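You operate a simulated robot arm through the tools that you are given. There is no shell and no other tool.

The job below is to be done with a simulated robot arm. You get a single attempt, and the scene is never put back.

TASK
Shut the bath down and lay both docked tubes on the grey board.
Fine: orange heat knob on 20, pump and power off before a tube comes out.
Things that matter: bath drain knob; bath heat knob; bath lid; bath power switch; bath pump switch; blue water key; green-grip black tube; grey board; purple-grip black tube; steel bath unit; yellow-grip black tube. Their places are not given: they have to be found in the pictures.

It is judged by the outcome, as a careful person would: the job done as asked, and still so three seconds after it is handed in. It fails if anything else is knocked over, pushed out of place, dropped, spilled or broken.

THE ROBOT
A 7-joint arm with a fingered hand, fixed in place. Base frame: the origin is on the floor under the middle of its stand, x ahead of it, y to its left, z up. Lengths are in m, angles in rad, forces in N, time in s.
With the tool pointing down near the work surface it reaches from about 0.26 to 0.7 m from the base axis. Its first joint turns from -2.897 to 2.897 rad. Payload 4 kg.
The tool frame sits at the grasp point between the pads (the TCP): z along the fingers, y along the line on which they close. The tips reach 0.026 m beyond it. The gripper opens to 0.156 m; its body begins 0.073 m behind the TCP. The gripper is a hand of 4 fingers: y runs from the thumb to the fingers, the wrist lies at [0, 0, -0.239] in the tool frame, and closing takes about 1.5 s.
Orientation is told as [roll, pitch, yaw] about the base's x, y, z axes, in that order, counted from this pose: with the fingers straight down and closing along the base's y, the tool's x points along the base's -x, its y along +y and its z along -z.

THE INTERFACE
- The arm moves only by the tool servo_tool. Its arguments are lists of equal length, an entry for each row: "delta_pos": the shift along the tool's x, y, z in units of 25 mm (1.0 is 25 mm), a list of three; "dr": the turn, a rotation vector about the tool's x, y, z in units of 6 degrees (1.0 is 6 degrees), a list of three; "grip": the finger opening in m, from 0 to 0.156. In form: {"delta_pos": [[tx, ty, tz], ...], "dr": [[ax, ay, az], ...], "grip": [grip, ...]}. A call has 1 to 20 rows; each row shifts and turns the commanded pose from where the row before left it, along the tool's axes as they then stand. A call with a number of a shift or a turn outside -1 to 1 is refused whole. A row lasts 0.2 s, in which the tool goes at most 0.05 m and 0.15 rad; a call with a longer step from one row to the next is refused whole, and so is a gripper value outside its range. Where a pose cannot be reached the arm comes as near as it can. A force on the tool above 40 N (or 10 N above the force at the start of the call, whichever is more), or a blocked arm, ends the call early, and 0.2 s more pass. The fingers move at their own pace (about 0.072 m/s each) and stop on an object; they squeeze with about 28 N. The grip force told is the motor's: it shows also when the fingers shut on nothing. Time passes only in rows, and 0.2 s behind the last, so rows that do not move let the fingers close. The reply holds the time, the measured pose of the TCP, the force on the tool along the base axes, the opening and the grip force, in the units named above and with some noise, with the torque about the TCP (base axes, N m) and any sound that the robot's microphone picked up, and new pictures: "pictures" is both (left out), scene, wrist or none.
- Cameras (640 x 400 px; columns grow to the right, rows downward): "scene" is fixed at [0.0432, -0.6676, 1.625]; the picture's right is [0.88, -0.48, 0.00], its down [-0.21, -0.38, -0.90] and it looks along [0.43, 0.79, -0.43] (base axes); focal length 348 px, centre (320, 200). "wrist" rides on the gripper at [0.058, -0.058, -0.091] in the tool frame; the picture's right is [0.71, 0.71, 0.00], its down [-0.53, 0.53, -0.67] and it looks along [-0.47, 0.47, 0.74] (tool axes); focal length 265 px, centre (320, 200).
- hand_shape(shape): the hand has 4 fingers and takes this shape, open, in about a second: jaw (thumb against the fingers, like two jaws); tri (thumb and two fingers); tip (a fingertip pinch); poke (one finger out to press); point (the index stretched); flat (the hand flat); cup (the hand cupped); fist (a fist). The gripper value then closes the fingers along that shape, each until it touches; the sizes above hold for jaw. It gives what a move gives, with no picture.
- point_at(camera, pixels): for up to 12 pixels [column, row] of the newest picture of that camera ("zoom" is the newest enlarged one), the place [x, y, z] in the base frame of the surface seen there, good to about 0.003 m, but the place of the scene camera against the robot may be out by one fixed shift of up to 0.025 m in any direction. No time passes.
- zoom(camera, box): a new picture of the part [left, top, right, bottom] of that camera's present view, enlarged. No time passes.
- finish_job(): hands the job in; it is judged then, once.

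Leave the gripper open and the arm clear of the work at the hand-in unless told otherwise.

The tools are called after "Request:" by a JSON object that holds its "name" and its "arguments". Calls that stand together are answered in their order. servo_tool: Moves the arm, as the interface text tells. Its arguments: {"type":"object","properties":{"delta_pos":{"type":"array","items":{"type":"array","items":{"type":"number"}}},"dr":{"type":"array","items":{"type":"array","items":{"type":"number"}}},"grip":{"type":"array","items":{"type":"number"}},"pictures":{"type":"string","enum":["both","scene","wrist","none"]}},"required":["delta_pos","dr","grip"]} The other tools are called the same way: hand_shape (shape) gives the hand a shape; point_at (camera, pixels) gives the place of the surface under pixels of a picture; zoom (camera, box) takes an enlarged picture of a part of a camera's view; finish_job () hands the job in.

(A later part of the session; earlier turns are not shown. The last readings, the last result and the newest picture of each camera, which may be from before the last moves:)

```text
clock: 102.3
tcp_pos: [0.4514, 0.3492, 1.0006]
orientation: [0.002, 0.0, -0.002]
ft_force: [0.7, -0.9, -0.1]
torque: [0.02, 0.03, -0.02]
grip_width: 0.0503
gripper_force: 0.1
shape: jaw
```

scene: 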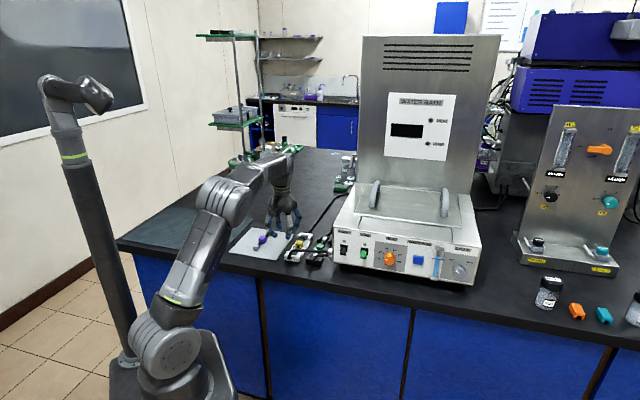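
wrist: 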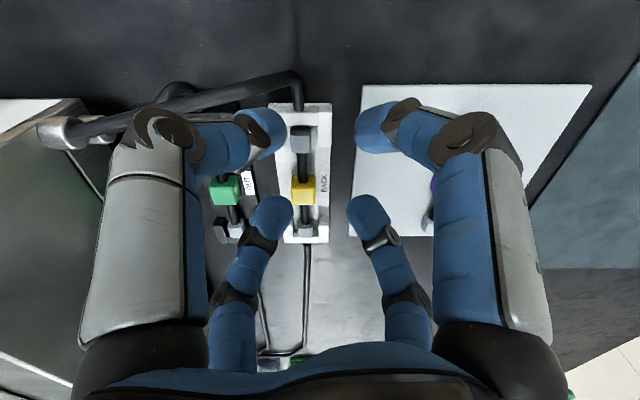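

Vertical over the docks with a healthy arm posture. I measure the yellow tube and its dock in the wrist view.

Request:
{"name": "zoom", "arguments": {"camera": "wrist", "box": [250, 90, 350, 250]}}

Request:
{"name": "zoom", "arguments": {"camera": "wrist", "box": [260, 90, 356, 150]}}

Request:
{"name": "zoom", "arguments": {"camera": "wrist", "box": [250, 160, 356, 250]}}

```text
2.50 times, centred on (300, 170) of wrist
```

zoom: 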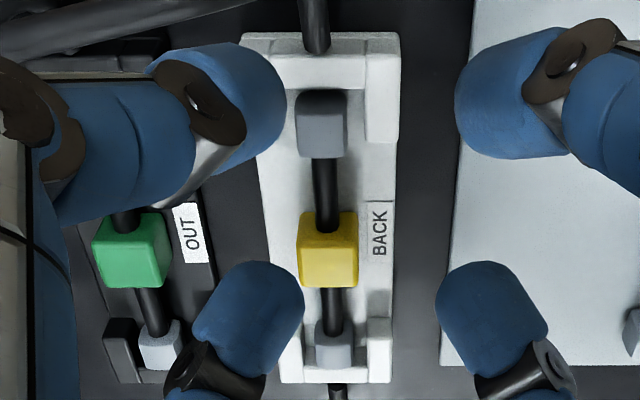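

```text
6.67 times, centred on (308, 120) of wrist
```

zoom: 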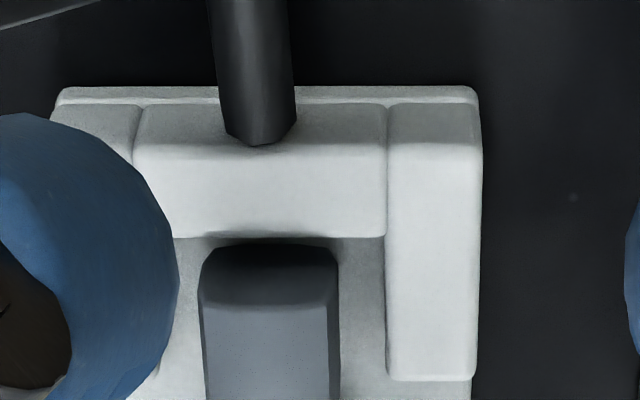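

```text
4.44 times, centred on (303, 205) of wrist
```

zoom: 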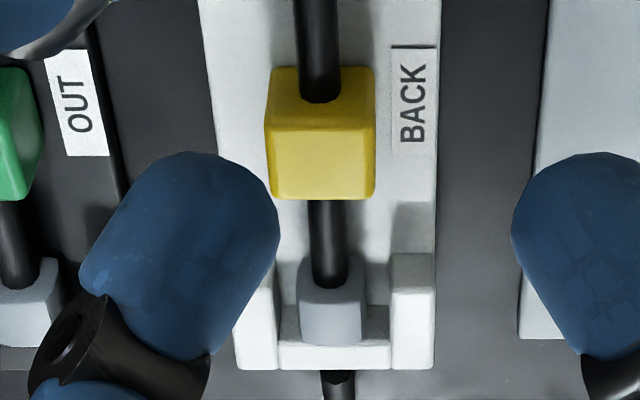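

I read block corners, tube, caps, dock base and board heights.

Request:
{"name": "point_at", "arguments": {"camera": "zoom", "pixels": [[322, 163], [272, 135], [370, 135], [280, 192], [368, 192], [322, 95], [328, 240], [332, 310], [410, 235], [480, 200], [410, 300], [20, 120]]}}

Request:
{"name": "point_at", "arguments": {"camera": "wrist", "pixels": [[300, 150], [300, 135], [305, 165], [323, 105], [323, 145], [284, 150], [218, 188], [222, 180], [230, 235], [585, 88], [365, 88], [352, 230]]}}

```text
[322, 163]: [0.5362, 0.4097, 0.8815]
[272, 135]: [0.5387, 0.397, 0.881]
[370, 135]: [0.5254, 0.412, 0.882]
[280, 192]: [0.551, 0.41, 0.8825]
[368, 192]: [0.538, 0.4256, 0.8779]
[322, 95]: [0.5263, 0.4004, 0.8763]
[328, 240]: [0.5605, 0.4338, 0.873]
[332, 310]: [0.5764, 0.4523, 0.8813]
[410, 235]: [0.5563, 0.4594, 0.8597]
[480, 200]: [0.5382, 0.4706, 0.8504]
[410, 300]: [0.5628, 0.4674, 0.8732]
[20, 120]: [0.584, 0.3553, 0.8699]
```

```text
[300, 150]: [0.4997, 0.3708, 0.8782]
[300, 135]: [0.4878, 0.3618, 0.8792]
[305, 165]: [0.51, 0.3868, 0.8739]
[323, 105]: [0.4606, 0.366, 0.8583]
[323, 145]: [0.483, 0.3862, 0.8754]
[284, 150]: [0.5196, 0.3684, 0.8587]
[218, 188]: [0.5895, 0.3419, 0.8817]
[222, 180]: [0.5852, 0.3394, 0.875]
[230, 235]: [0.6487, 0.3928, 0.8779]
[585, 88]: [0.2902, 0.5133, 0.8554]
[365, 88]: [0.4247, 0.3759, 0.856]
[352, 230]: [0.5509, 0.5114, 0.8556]
```

Yellow block: centre u≈0.671, v≈0.090 (base ≈ (0.538, 0.411)), ~22 mm cube, top 0.8815, dock floor 0.860. I move above it (horizontal first), then lower to z≈0.96.

Request:
{"name": "servo_tool", "arguments": {"delta_pos": [[-0.866, 0.618, 0], [-0.866, 0.618, 0], [-0.866, 0.618, 0], [-0.866, 0.618, 0], [0, 0, 0.8], [0, 0, 0.8], [0, 0, 0]], "dr": [[0, 0, 0], [0, 0, 0], [0, 0, 0], [0, 0, 0], [0, 0, 0], [0, 0, 0], [0, 0, 0]], "grip": [0.058, 0.058, 0.058, 0.058, 0.058, 0.058, 0.058], "pictures": "both"}}

Request:
{"name": "zoom", "arguments": {"camera": "wrist", "box": [240, 60, 400, 220]}}

```text
clock: 103.9
tcp_pos: [0.5335, 0.4075, 0.958]
orientation: [0.001, 0.0, 0.0]
ft_force: [0.0, 0.7, -1.2]
torque: [0.0, -0.04, -0.01]
grip_width: 0.0578
gripper_force: 0.0
shape: jaw
out of reach, approached as far as the arm can: row 4
```

scene: 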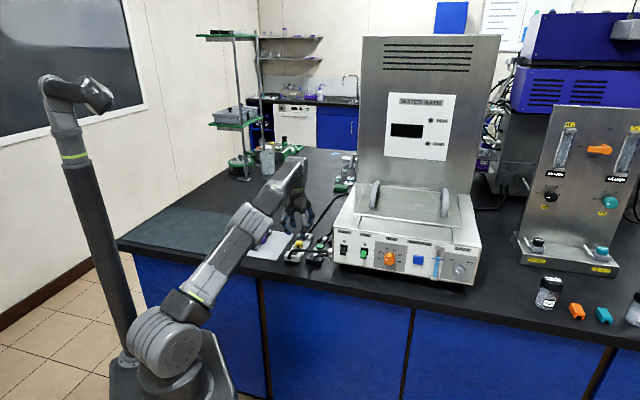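
wrist: 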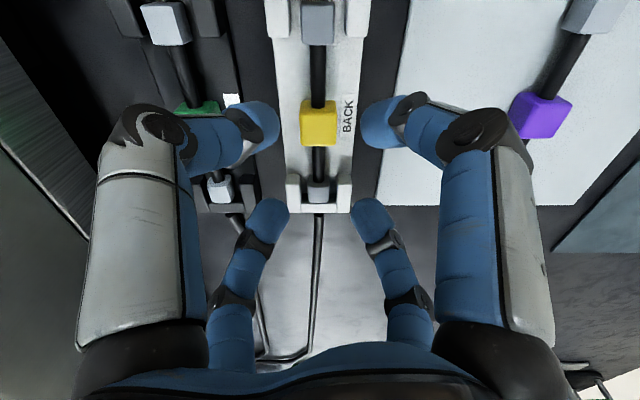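

```text
2.50 times, centred on (320, 140) of wrist
```

zoom: 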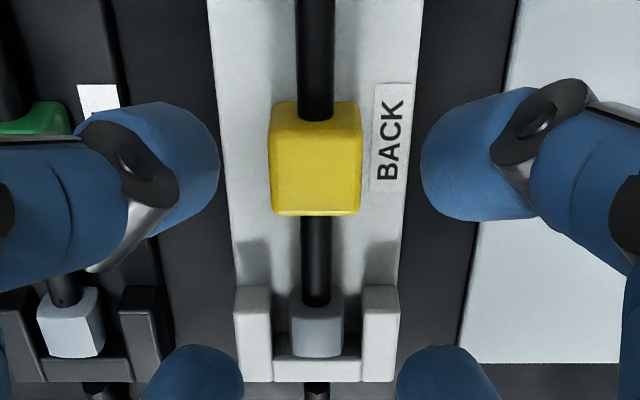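

Slightly short of target at height (reach limit), better when lower. I re-measure the block top from here.

Request:
{"name": "point_at", "arguments": {"camera": "zoom", "pixels": [[315, 170], [275, 130], [355, 130], [278, 208], [352, 208], [315, 110], [315, 200], [315, 320], [315, 260]]}}

```text
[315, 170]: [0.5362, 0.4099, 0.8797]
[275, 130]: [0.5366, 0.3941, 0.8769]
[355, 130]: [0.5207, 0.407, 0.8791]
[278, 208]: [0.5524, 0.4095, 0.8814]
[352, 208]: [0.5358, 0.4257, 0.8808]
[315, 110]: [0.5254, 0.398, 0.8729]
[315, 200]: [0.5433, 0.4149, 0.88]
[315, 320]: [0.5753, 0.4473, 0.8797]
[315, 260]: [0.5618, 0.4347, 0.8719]
```

Block centre ≈ base (0.5365, 0.4096). I descend to z≈0.905 with a small correction and check alignment.

Request:
{"name": "servo_tool", "arguments": {"delta_pos": [[-0.03, 0.021, 0.53], [-0.03, 0.021, 0.53], [-0.03, 0.021, 0.53], [-0.03, 0.021, 0.53], [0, 0, 0]], "dr": [[0, 0, 0], [0, 0, 0], [0, 0, 0], [0, 0, 0], [0, 0, 0]], "grip": [0.058, 0.058, 0.058, 0.058, 0.058], "pictures": "both"}}

Request:
{"name": "zoom", "arguments": {"camera": "wrist", "box": [240, 60, 400, 220]}}

Request:
{"name": "zoom", "arguments": {"camera": "scene", "box": [260, 190, 350, 270]}}

```text
clock: 105.1
tcp_pos: [0.5355, 0.4083, 0.9048]
orientation: [0.0, 0.0, -0.001]
ft_force: [0.5, -0.1, 0.1]
torque: [0.0, -0.01, -0.02]
grip_width: 0.0576
gripper_force: 0.0
shape: jaw
```

scene: 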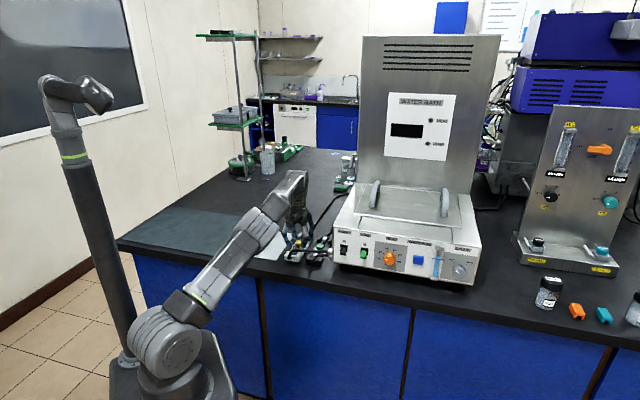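
wrist: 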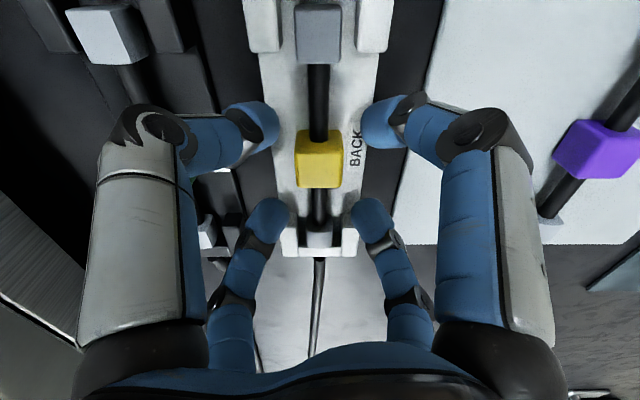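

```text
2.50 times, centred on (320, 140) of wrist
```

zoom: 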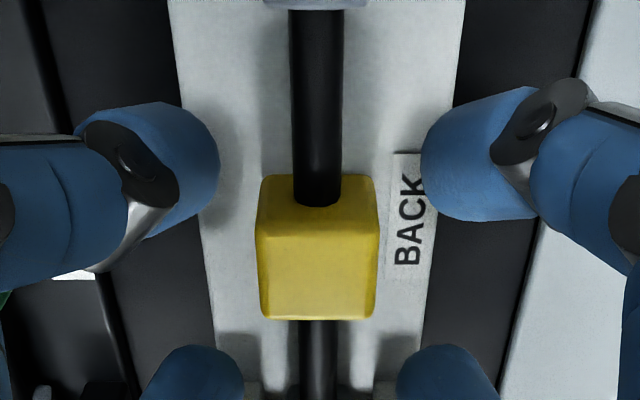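

```text
5.00 times, centred on (305, 230) of scene
```

zoom: 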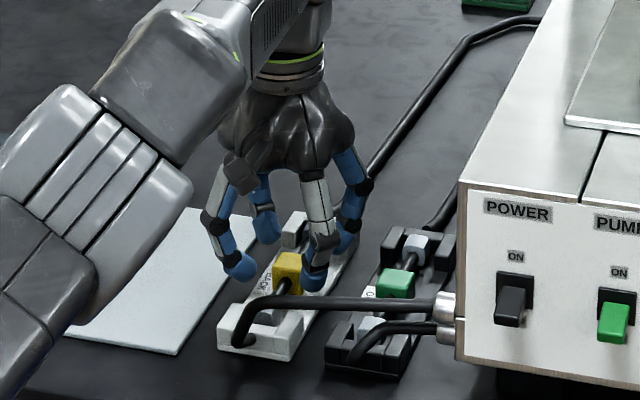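

Well centred: block at (316,250) between the four fingertips. I descend the last 12 mm to z≈0.893 and close.

Request:
{"name": "servo_tool", "arguments": {"delta_pos": [[-0.03, 0.03, 0.24], [0, 0, 0.24], [0, 0, 0], [0, 0, 0], [0, 0, 0], [0, 0, 0], [0, 0, 0], [0, 0, 0]], "dr": [[0, 0, 0], [0, 0, 0], [0, 0, 0], [0, 0, 0], [0, 0, 0], [0, 0, 0], [0, 0, 0], [0, 0, 0]], "grip": [0.058, 0.058, 0.05, 0.04, 0.03, 0.02, 0.02, 0.02], "pictures": "both"}}

Request:
{"name": "zoom", "arguments": {"camera": "wrist", "box": [240, 80, 400, 240]}}

Request:
{"name": "zoom", "arguments": {"camera": "scene", "box": [260, 190, 350, 270]}}

```text
clock: 106.9
tcp_pos: [0.5364, 0.411, 0.8937]
orientation: [-0.001, 0.0, -0.001]
ft_force: [0.7, 0.7, 0.1]
torque: [-0.02, 0.02, -0.06]
grip_width: 0.0319
gripper_force: 27.7
shape: jaw
```

scene: 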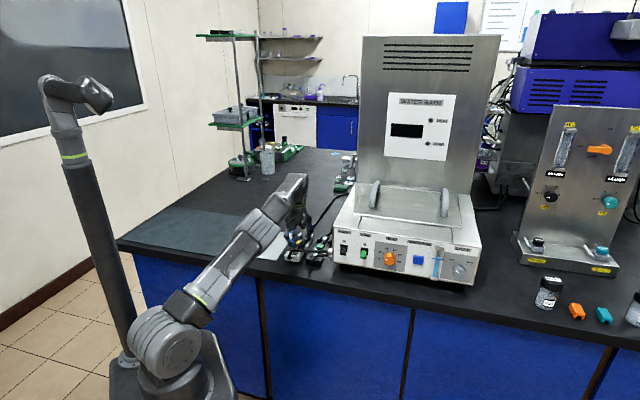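
wrist: 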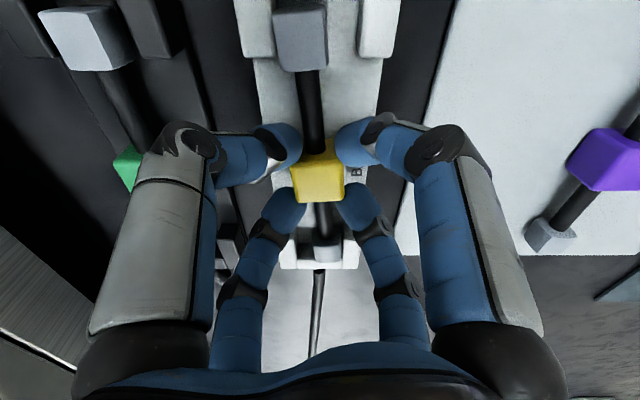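

```text
2.50 times, centred on (320, 160) of wrist
```

zoom: 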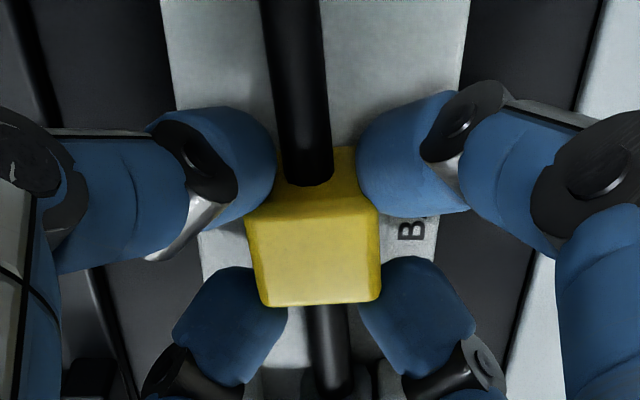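

```text
5.00 times, centred on (305, 230) of scene
```

zoom: 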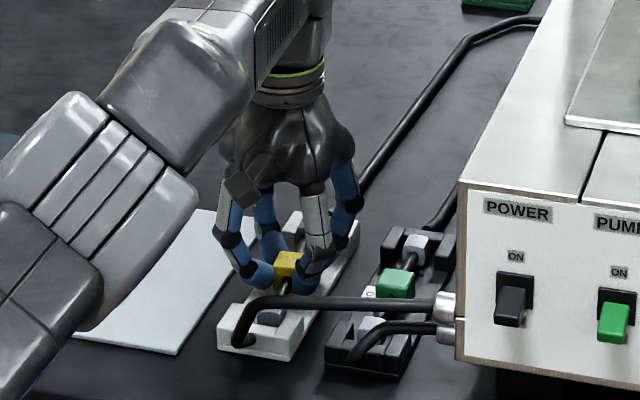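

The block is gripped by all four fingers (27.7 N). I lift slowly 25 mm and check that only the tube comes.

Request:
{"name": "servo_tool", "arguments": {"delta_pos": [[0, 0, -0.25], [0, 0, -0.25], [0, 0, -0.25], [0, 0, -0.25], [0, 0, 0]], "dr": [[0, 0, 0], [0, 0, 0], [0, 0, 0], [0, 0, 0], [0, 0, 0]], "grip": [0.02, 0.02, 0.02, 0.02, 0.02], "pictures": "both"}}

Request:
{"name": "zoom", "arguments": {"camera": "scene", "box": [260, 190, 350, 270]}}

```text
clock: 108.1
tcp_pos: [0.537, 0.4106, 0.9183]
orientation: [-0.001, 0.001, -0.002]
ft_force: [-0.4, 0.5, -0.8]
torque: [-0.01, -0.02, -0.02]
grip_width: 0.0305
gripper_force: 27.7
shape: jaw
```

scene: 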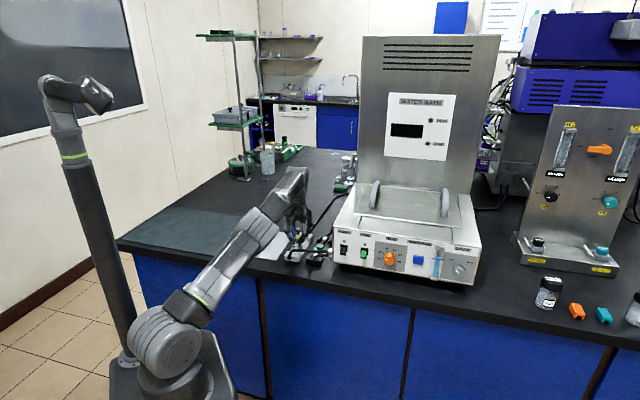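
wrist: 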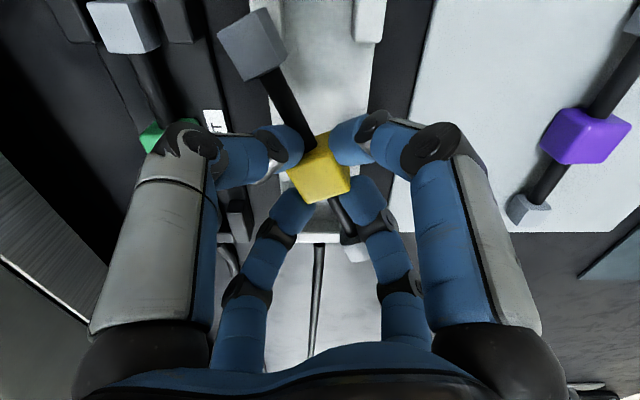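

```text
5.00 times, centred on (305, 230) of scene
```

zoom: 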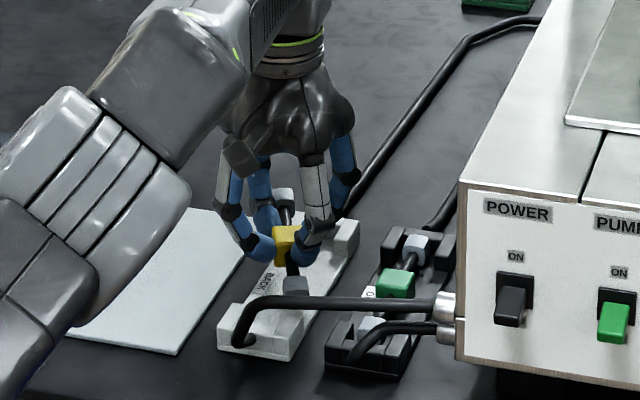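

The tube came out cleanly, but it yawed about 27° in the grasp. I lift further to z≈0.96 and look at how it sits.

Request:
{"name": "servo_tool", "arguments": {"delta_pos": [[0, 0, -0.4], [0, 0, -0.4], [0, 0, -0.4], [0, 0, -0.4], [0, 0, 0]], "dr": [[0, 0, 0], [0, 0, 0], [0, 0, 0], [0, 0, 0], [0, 0, 0]], "grip": [0.02, 0.02, 0.02, 0.02, 0.02], "pictures": "both"}}

Request:
{"name": "zoom", "arguments": {"camera": "wrist", "box": [200, 20, 440, 260]}}

Request:
{"name": "zoom", "arguments": {"camera": "scene", "box": [260, 180, 350, 260]}}

```text
clock: 109.3
tcp_pos: [0.5362, 0.4103, 0.9582]
orientation: [0.001, 0.0, 0.0]
ft_force: [0.3, 0.6, 0.2]
torque: [-0.02, -0.02, -0.04]
grip_width: 0.0303
gripper_force: 27.9
shape: jaw
```

scene: 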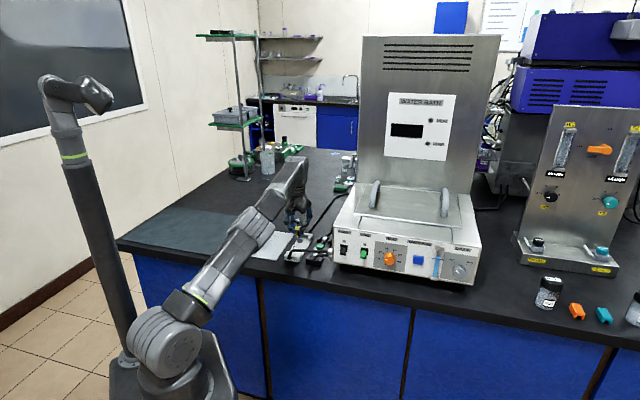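
wrist: 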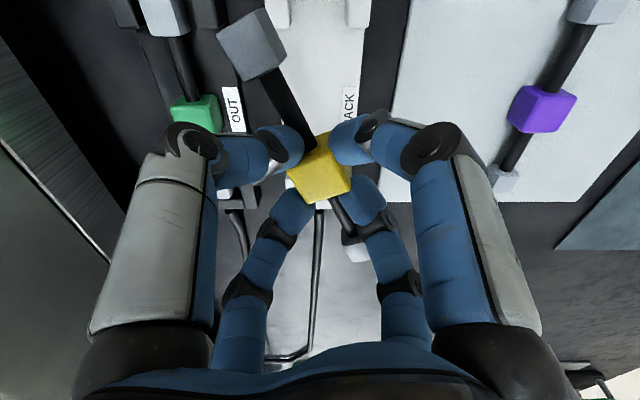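

```text
1.67 times, centred on (320, 140) of wrist
```

zoom: 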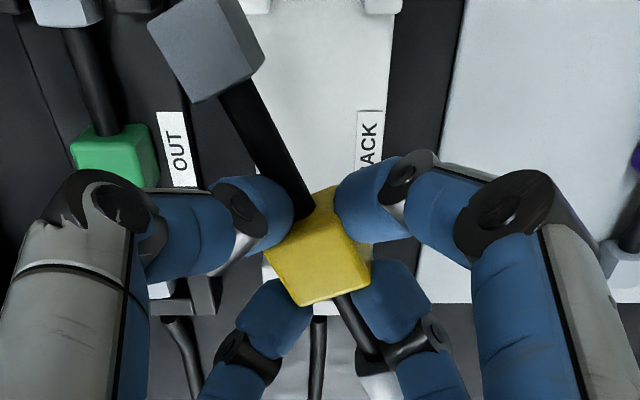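

```text
5.00 times, centred on (305, 220) of scene
```

zoom: 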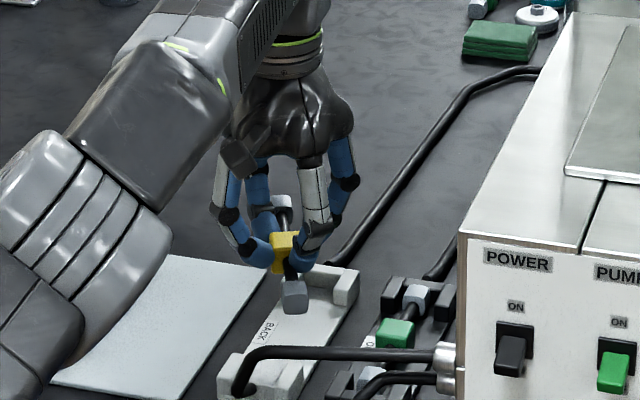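

Stable. I measure the held tube's orientation: near cap (205,50), block top (318,270), far cap (370,388) in the wrist zoom, and the purple tube and board corners.

Request:
{"name": "zoom", "arguments": {"camera": "wrist", "box": [200, 20, 440, 260]}}

Request:
{"name": "point_at", "arguments": {"camera": "zoom", "pixels": [[185, 40], [240, 75], [215, 60], [262, 130], [290, 185], [318, 270], [355, 320], [375, 385], [280, 255], [355, 255], [305, 300], [365, 285]]}}

Request:
{"name": "point_at", "arguments": {"camera": "wrist", "pixels": [[545, 105], [515, 100], [570, 105], [590, 15], [510, 155], [500, 180], [400, 60], [388, 195], [490, 198], [560, 60], [525, 140]]}}

```text
1.67 times, centred on (320, 140) of wrist
```

zoom: 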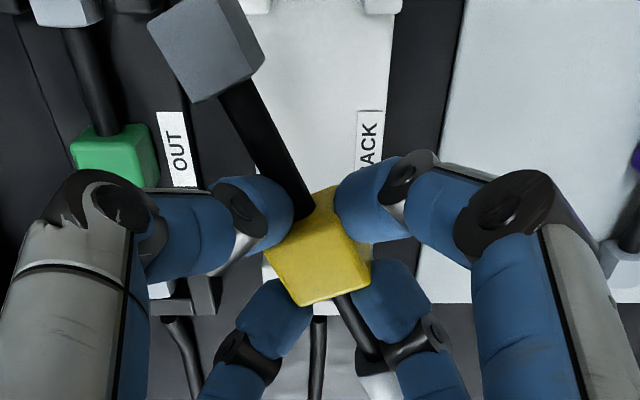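

```text
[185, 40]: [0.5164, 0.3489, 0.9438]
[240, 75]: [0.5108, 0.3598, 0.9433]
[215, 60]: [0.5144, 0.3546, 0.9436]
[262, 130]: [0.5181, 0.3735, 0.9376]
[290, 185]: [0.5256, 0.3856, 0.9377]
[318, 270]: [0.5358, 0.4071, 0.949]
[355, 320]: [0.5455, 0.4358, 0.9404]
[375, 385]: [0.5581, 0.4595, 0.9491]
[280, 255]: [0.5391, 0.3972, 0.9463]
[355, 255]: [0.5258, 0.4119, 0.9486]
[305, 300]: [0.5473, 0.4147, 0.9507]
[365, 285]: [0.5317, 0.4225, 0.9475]
```

```text
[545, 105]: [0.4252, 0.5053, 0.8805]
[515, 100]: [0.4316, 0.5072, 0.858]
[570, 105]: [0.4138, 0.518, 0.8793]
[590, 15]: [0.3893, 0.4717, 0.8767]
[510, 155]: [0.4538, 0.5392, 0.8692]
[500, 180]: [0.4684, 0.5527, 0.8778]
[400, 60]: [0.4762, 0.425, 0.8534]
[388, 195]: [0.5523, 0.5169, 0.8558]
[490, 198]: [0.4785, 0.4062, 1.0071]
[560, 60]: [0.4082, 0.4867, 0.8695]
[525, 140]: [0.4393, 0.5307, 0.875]
```

The held tube is yawed +22° relative to the bench axis, nearly level. Board spans u 0.566–0.757, v −0.158–0.034; purple lies at v≈−0.060. I move over the board's right part (u 0.662, v 0.005) and turn the tool +22.4° to align the tube.

Request:
{"name": "servo_tool", "arguments": {"delta_pos": [[0.646, 0.543, 0], [0.646, 0.543, 0], [0.646, 0.543, 0], [0.646, 0.543, 0], [0, 0, 0], [0, 0, 0], [0, 0, 0], [0, 0, 0], [0, 0, 0]], "dr": [[0, 0, 0], [0, 0, 0], [0, 0, 0], [0, 0, 0], [0, 0, 0.933], [0, 0, 0.933], [0, 0, 0.933], [0, 0, 0.933], [0, 0, 0]], "grip": [0.02, 0.02, 0.02, 0.02, 0.02, 0.02, 0.02, 0.02, 0.02], "pictures": "both"}}

Request:
{"name": "zoom", "arguments": {"camera": "wrist", "box": [200, 20, 440, 260]}}

Request:
{"name": "zoom", "arguments": {"camera": "scene", "box": [230, 180, 340, 270]}}

```text
clock: 111.3
tcp_pos: [0.4721, 0.4666, 0.9597]
orientation: [0.0, 0.0, -0.395]
ft_force: [0.6, -0.6, 0.3]
torque: [0.05, 0.03, 0.03]
grip_width: 0.0301
gripper_force: 27.6
shape: jaw
```

scene: 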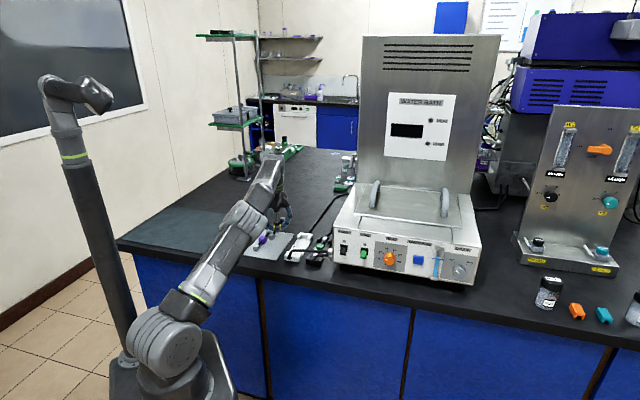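
wrist: 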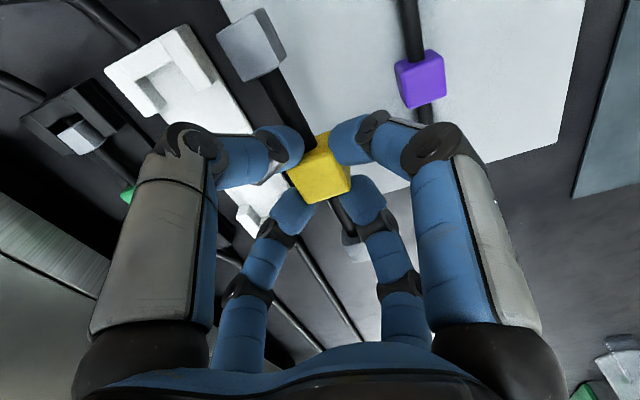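

```text
1.67 times, centred on (320, 140) of wrist
```

zoom: 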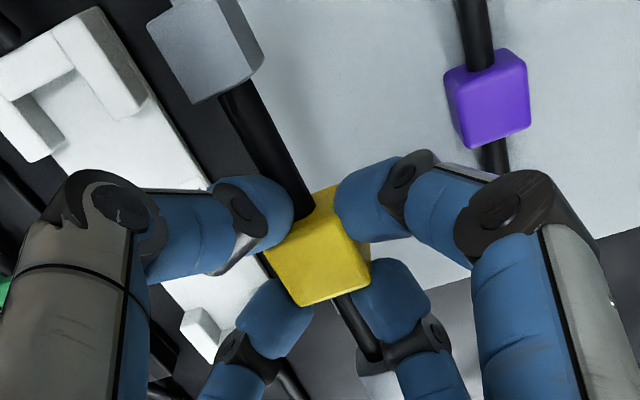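

```text
4.44 times, centred on (285, 225) of scene
```

zoom: 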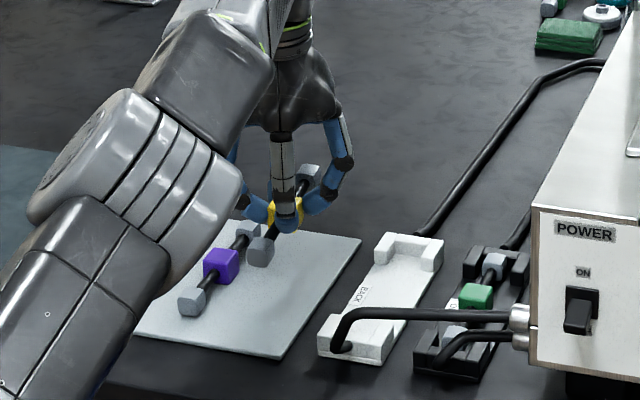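

I verify the held tube's line again: near cap (215,60), far cap (370,385), block corners in the wrist zoom.

Request:
{"name": "zoom", "arguments": {"camera": "wrist", "box": [200, 20, 440, 260]}}

Request:
{"name": "point_at", "arguments": {"camera": "zoom", "pixels": [[185, 45], [240, 75], [215, 60], [262, 130], [318, 270], [355, 320], [372, 380], [490, 110], [480, 60], [480, 20], [400, 300], [600, 230]]}}

```text
1.67 times, centred on (320, 140) of wrist
```

zoom: 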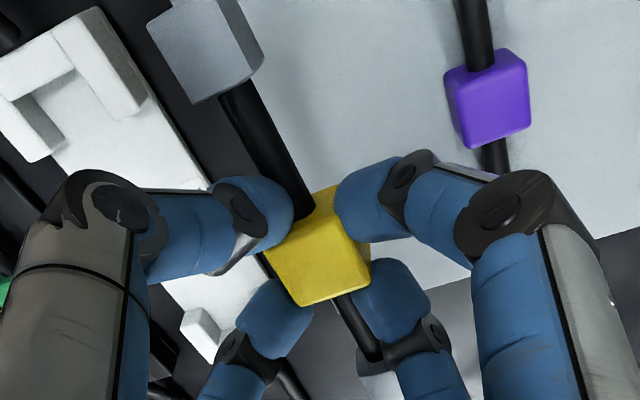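

```text
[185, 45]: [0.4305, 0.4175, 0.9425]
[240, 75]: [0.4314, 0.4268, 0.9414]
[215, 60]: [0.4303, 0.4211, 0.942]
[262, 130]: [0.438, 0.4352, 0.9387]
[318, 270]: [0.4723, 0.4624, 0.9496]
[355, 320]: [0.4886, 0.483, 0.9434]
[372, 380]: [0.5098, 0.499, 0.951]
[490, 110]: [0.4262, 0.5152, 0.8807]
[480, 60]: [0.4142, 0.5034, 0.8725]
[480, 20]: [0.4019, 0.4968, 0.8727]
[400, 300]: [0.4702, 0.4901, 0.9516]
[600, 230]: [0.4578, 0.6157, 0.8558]
```

The tube is aligned with the bench axis at v≈0.007. I lower toward the board, to TCP z≈0.905 first.

Request:
{"name": "servo_tool", "arguments": {"delta_pos": [[0.03, 0.012, 0.547], [0.03, 0.012, 0.547], [0.03, 0.012, 0.547], [0.02, 0.01, 0.547], [0, 0, 0]], "dr": [[0, 0, 0], [0, 0, 0], [0, 0, 0], [0, 0, 0], [0, 0, 0]], "grip": [0.02, 0.02, 0.02, 0.02, 0.02], "pictures": "both"}}

Request:
{"name": "zoom", "arguments": {"camera": "scene", "box": [230, 180, 340, 270]}}

```text
clock: 112.5
tcp_pos: [0.4701, 0.4665, 0.9033]
orientation: [-0.001, 0.0, -0.393]
ft_force: [0.8, 0.3, 0.5]
torque: [0.0, 0.04, 0.02]
grip_width: 0.0303
gripper_force: 28.0
shape: jaw
```

scene: 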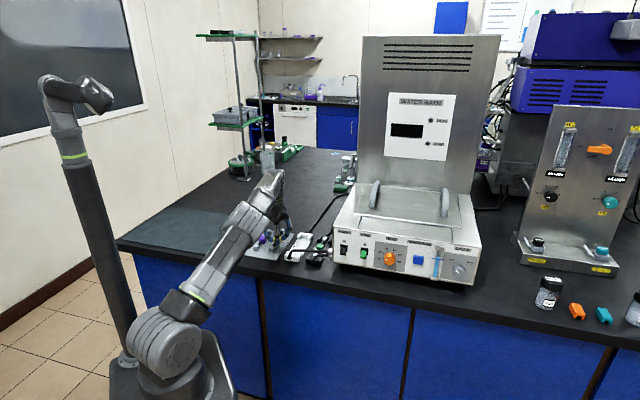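
wrist: 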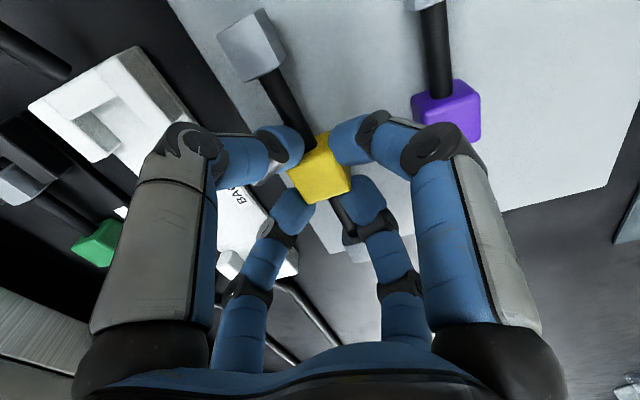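

```text
4.44 times, centred on (285, 225) of scene
```

zoom: 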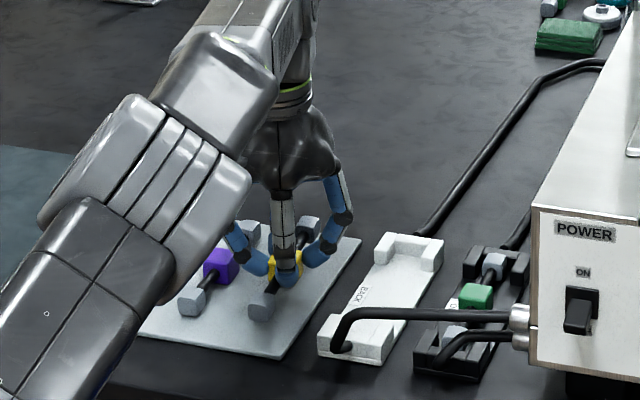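

Clear of the purple tube. I lower slowly the last ~12 mm watching for contact.

Request:
{"name": "servo_tool", "arguments": {"delta_pos": [[0, 0, 0.14], [0, 0, 0.14], [0, 0, 0.12], [0, 0, 0.08]], "dr": [[0, 0, 0], [0, 0, 0], [0, 0, 0], [0, 0, 0]], "grip": [0.02, 0.02, 0.02, 0.02], "pictures": "wrist"}}

Request:
{"name": "zoom", "arguments": {"camera": "scene", "box": [240, 200, 320, 260]}}

```text
clock: 113.5
tcp_pos: [0.4698, 0.4669, 0.8915]
orientation: [-0.001, 0.001, -0.393]
ft_force: [0.4, 0.3, 0.2]
torque: [-0.08, 0.04, 0.05]
grip_width: 0.0303
gripper_force: 28.0
shape: jaw
```

wrist: 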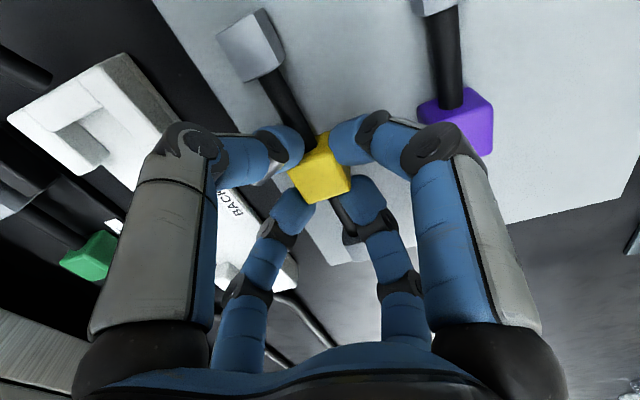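

```text
6.67 times, centred on (280, 230) of scene
```

zoom: 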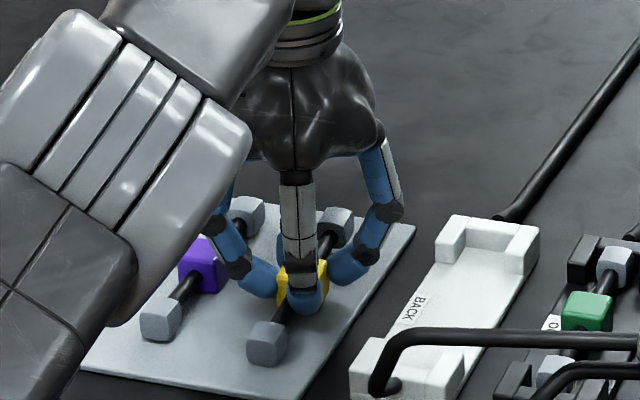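

Request:
{"name": "point_at", "arguments": {"camera": "wrist", "pixels": [[245, 50], [258, 55], [320, 175], [340, 185], [352, 243], [460, 115], [440, 5]]}}

```text
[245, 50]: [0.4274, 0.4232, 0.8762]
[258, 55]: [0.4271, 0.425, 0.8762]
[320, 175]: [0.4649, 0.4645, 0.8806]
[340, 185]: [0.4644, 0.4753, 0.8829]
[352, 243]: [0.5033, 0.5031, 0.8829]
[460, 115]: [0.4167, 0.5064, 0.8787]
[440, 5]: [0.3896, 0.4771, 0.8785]
```

The near cap touches (top 0.876) while the far end is ~5 mm high (2.8° tilt). I level the tube by 2.8° and lower ~2 mm.

Request:
{"name": "servo_tool", "arguments": {"delta_pos": [[0, 0, 0], [0, 0, 0.06], [0, 0, 0.06]], "dr": [[0.431, 0.178, 0], [0, 0, 0], [0, 0, 0]], "grip": [0.02, 0.02, 0.02], "pictures": "wrist"}}

Request:
{"name": "point_at", "arguments": {"camera": "wrist", "pixels": [[245, 50], [258, 55], [320, 175], [340, 185], [352, 243], [440, 5]]}}

```text
clock: 114.3
tcp_pos: [0.4695, 0.4666, 0.8886]
orientation: [-0.043, 0.018, -0.392]
ft_force: [-1.2, 0.0, 6.1]
torque: [-0.13, 0.09, -0.04]
grip_width: 0.0307
gripper_force: 28.1
shape: jaw
```

wrist: 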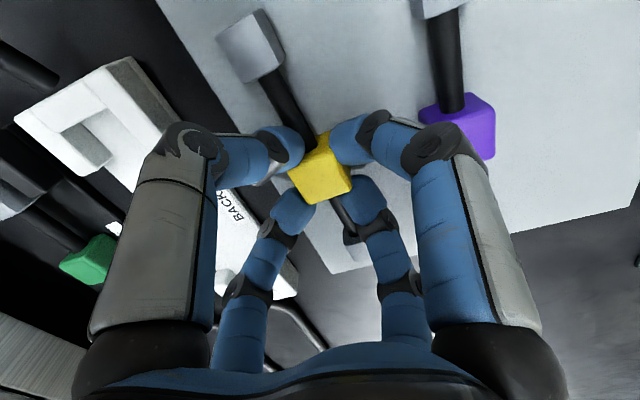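

```text
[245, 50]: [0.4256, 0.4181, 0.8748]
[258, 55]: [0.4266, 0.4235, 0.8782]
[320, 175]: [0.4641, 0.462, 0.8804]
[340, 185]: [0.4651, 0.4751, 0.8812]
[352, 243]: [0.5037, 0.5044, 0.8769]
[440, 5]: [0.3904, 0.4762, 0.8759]
```

Contact (6 N), caps and block at resting height. I open to 0.05 and check before lifting.

Request:
{"name": "servo_tool", "arguments": {"delta_pos": [[0, 0, -0.04], [0, 0, 0], [0, 0, 0], [0, 0, 0]], "dr": [[0, 0, 0], [0, 0, 0], [0, 0, 0], [0, 0, 0]], "grip": [0.035, 0.042, 0.05, 0.05], "pictures": "both"}}

Request:
{"name": "zoom", "arguments": {"camera": "wrist", "box": [200, 20, 520, 260]}}

Request:
{"name": "zoom", "arguments": {"camera": "scene", "box": [240, 200, 320, 260]}}

```text
clock: 115.3
tcp_pos: [0.4699, 0.4677, 0.89]
orientation: [-0.045, 0.02, -0.394]
ft_force: [-0.2, 0.1, -0.1]
torque: [-0.02, 0.03, 0.01]
grip_width: 0.0499
gripper_force: 0.0
shape: jaw
```

scene: 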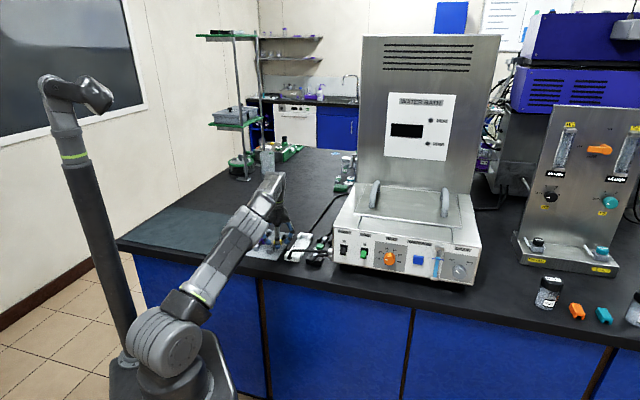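
wrist: 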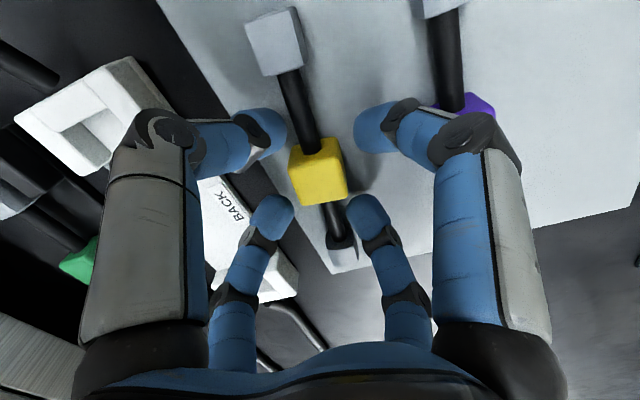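

```text
1.67 times, centred on (360, 140) of wrist
```

zoom: 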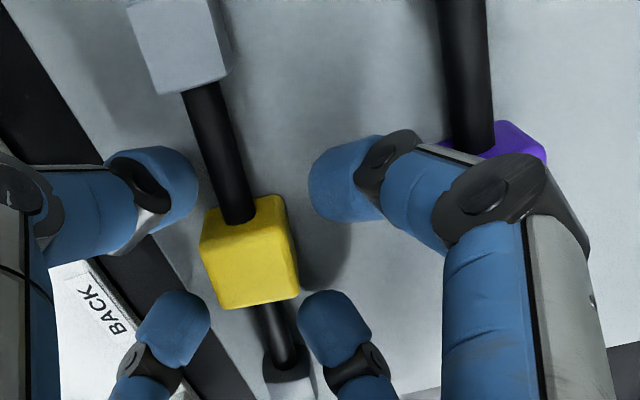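

```text
6.67 times, centred on (280, 230) of scene
```

zoom: 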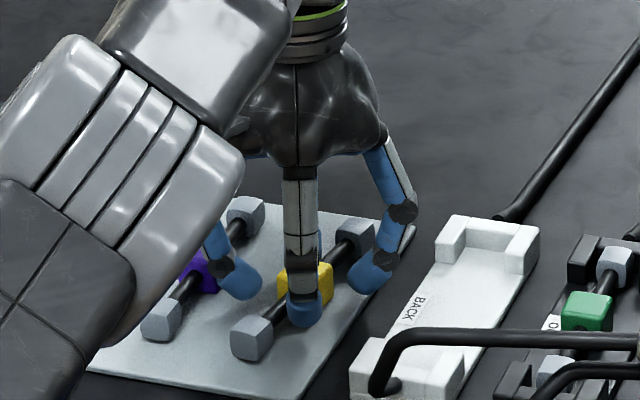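

Yellow tube lies on the board, purple untouched. I lift the hand straight up.

Request:
{"name": "servo_tool", "arguments": {"delta_pos": [[0, 0, -0.5], [0, 0, -0.6], [0, 0, -0.7], [0, 0, -0.7]], "dr": [[0, 0, 0], [0, 0, 0], [-0.215, -0.089, 0], [-0.215, -0.089, 0]], "grip": [0.05, 0.05, 0.05, 0.05], "pictures": "both"}}

Request:
{"name": "zoom", "arguments": {"camera": "wrist", "box": [200, 20, 520, 260]}}

Request:
{"name": "zoom", "arguments": {"camera": "scene", "box": [240, 200, 350, 270]}}

```text
clock: 116.3
tcp_pos: [0.4719, 0.4687, 0.9519]
orientation: [-0.001, 0.0, -0.393]
ft_force: [-0.4, 0.9, -0.3]
torque: [-0.02, -0.03, 0.01]
grip_width: 0.0496
gripper_force: 0.0
shape: jaw
```

scene: 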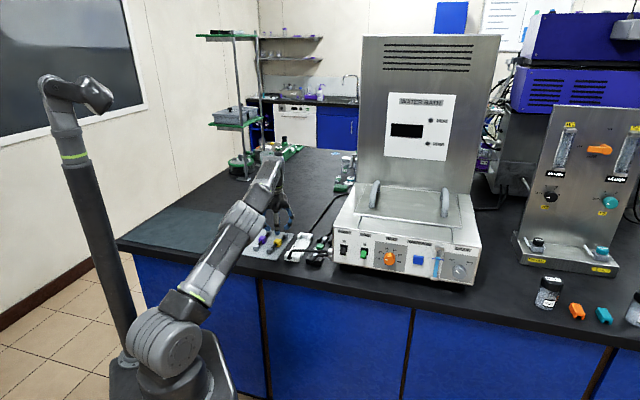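
wrist: 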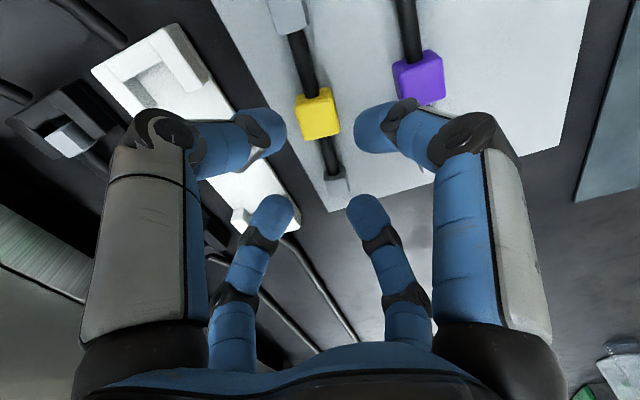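

```text
1.67 times, centred on (360, 140) of wrist
```

zoom: 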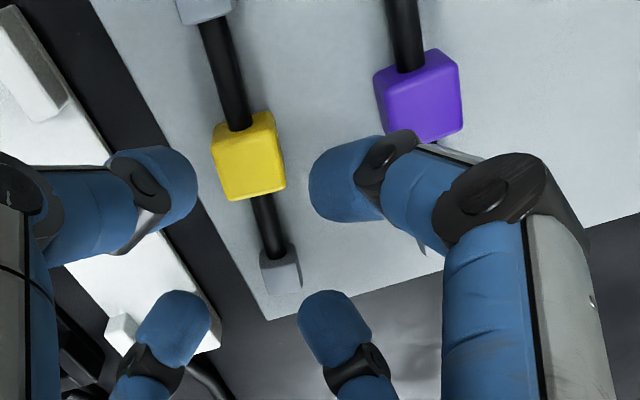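

```text
5.71 times, centred on (295, 235) of scene
```

zoom: 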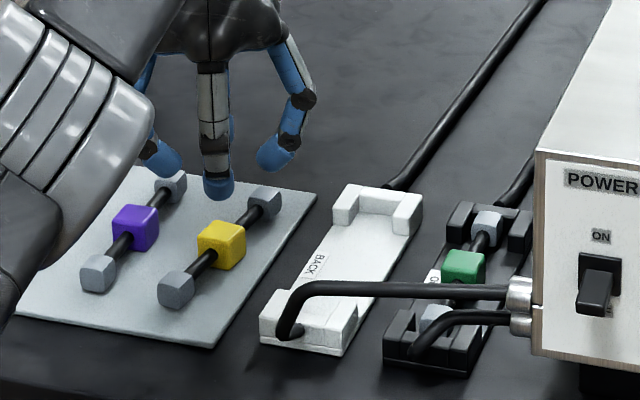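

Yellow lies fully on the board. Next the green tube: I set yaw to −10° (to match how the block settles), shift right to v≈0.10 at z≈0.95 and measure the green block.

Request:
{"name": "servo_tool", "arguments": {"delta_pos": [[0, 0, 0], [0, 0, 0], [0, 0, 0], [-0.803, -0.562, 0], [-0.803, -0.562, 0], [-0.803, -0.562, 0], [-0.803, -0.562, 0], [0, 0, 0]], "dr": [[0, 0, -0.7], [0, 0, -0.7], [0, 0, -0.7], [0, 0, 0], [0, 0, 0], [0, 0, 0], [0, 0, 0], [0, 0, 0]], "grip": [0.055, 0.055, 0.055, 0.055, 0.055, 0.055, 0.055, 0.055], "pictures": "both"}}

Request:
{"name": "zoom", "arguments": {"camera": "wrist", "box": [140, 0, 340, 220]}}

```text
clock: 118.1
tcp_pos: [0.5409, 0.4002, 0.9526]
orientation: [-0.002, 0.002, -0.173]
ft_force: [-0.6, 0.2, 0.4]
torque: [0.03, 0.01, 0.01]
grip_width: 0.0549
gripper_force: 0.1
shape: jaw
```

scene: 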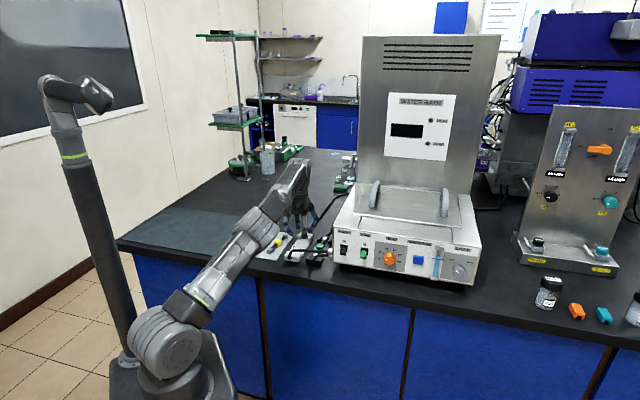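
wrist: 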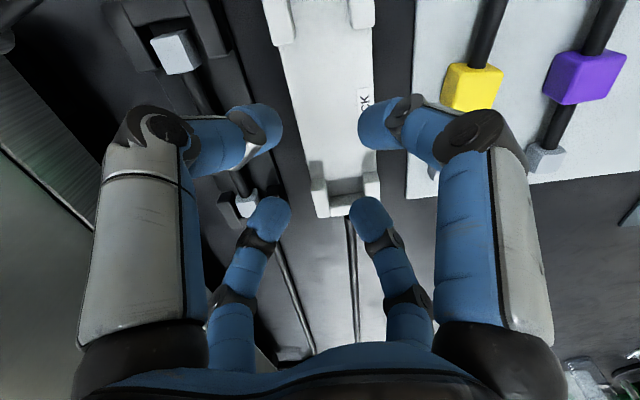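

```text
1.82 times, centred on (240, 110) of wrist
```

zoom: 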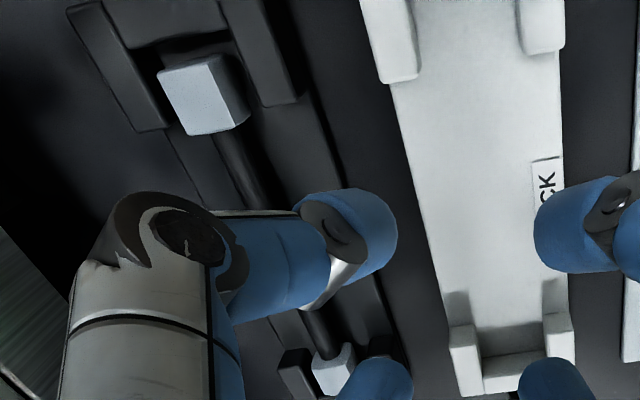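

The thumb hides the green block; I measure its caps: near cap (205,95), far cap (335,365), and tube points.

Request:
{"name": "point_at", "arguments": {"camera": "zoom", "pixels": [[185, 85], [220, 75], [200, 120], [225, 110], [330, 375], [345, 360], [240, 170], [320, 335], [120, 40], [270, 50], [295, 370], [20, 270]]}}

```text
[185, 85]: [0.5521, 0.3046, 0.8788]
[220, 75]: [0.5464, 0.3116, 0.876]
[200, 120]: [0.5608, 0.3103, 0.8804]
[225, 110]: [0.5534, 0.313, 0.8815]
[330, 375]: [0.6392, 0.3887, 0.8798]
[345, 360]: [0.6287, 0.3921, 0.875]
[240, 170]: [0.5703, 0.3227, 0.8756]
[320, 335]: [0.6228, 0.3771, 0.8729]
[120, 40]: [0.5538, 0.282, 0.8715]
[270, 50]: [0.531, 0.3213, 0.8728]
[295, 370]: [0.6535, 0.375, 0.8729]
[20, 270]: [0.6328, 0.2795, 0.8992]
```

Green block centre estimated at base (0.597, 0.349); bath wall at v≈0.250. I check how far the far-right finger's knuckle sticks out, with the scene view.

Request:
{"name": "zoom", "arguments": {"camera": "scene", "box": [270, 170, 350, 270]}}

```text
4.00 times, centred on (310, 220) of scene
```

zoom: 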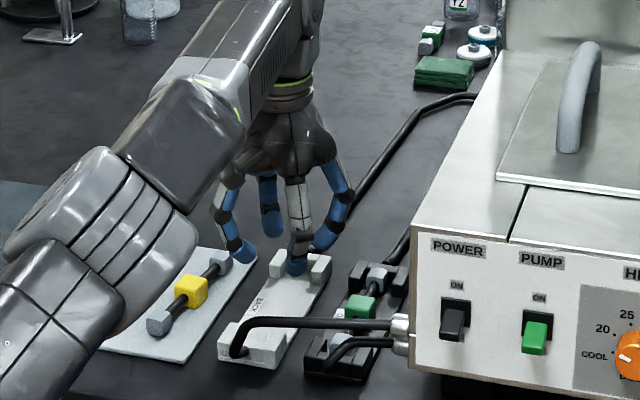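

Request:
{"name": "zoom", "arguments": {"camera": "scene", "box": [315, 195, 365, 245]}}

Request:
{"name": "zoom", "arguments": {"camera": "scene", "box": [288, 195, 320, 240]}}

Request:
{"name": "point_at", "arguments": {"camera": "zoom", "pixels": [[420, 180], [410, 130], [440, 215], [400, 100], [300, 180], [190, 200]]}}

```text
8.00 times, centred on (340, 220) of scene
```

zoom: 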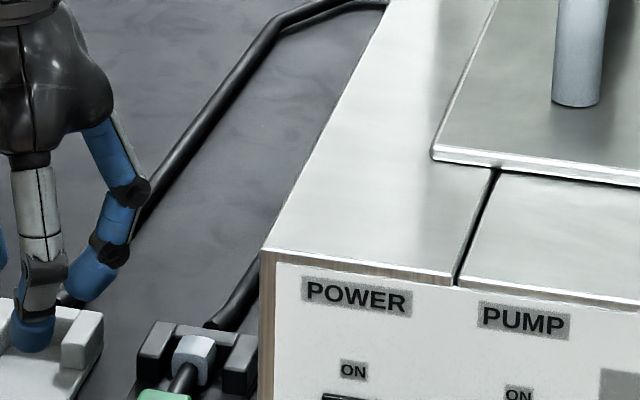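

```text
8.89 times, centred on (304, 218) of scene
```

zoom: 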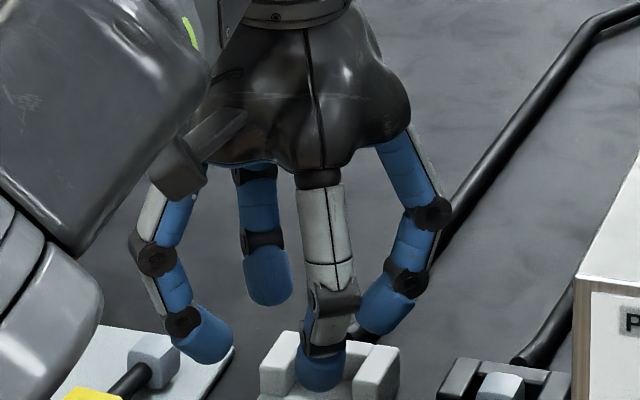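

```text
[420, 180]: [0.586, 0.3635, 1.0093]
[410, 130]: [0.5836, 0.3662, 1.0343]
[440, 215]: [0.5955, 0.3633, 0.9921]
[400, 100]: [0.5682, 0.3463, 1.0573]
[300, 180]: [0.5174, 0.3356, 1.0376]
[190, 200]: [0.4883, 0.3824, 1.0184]
```

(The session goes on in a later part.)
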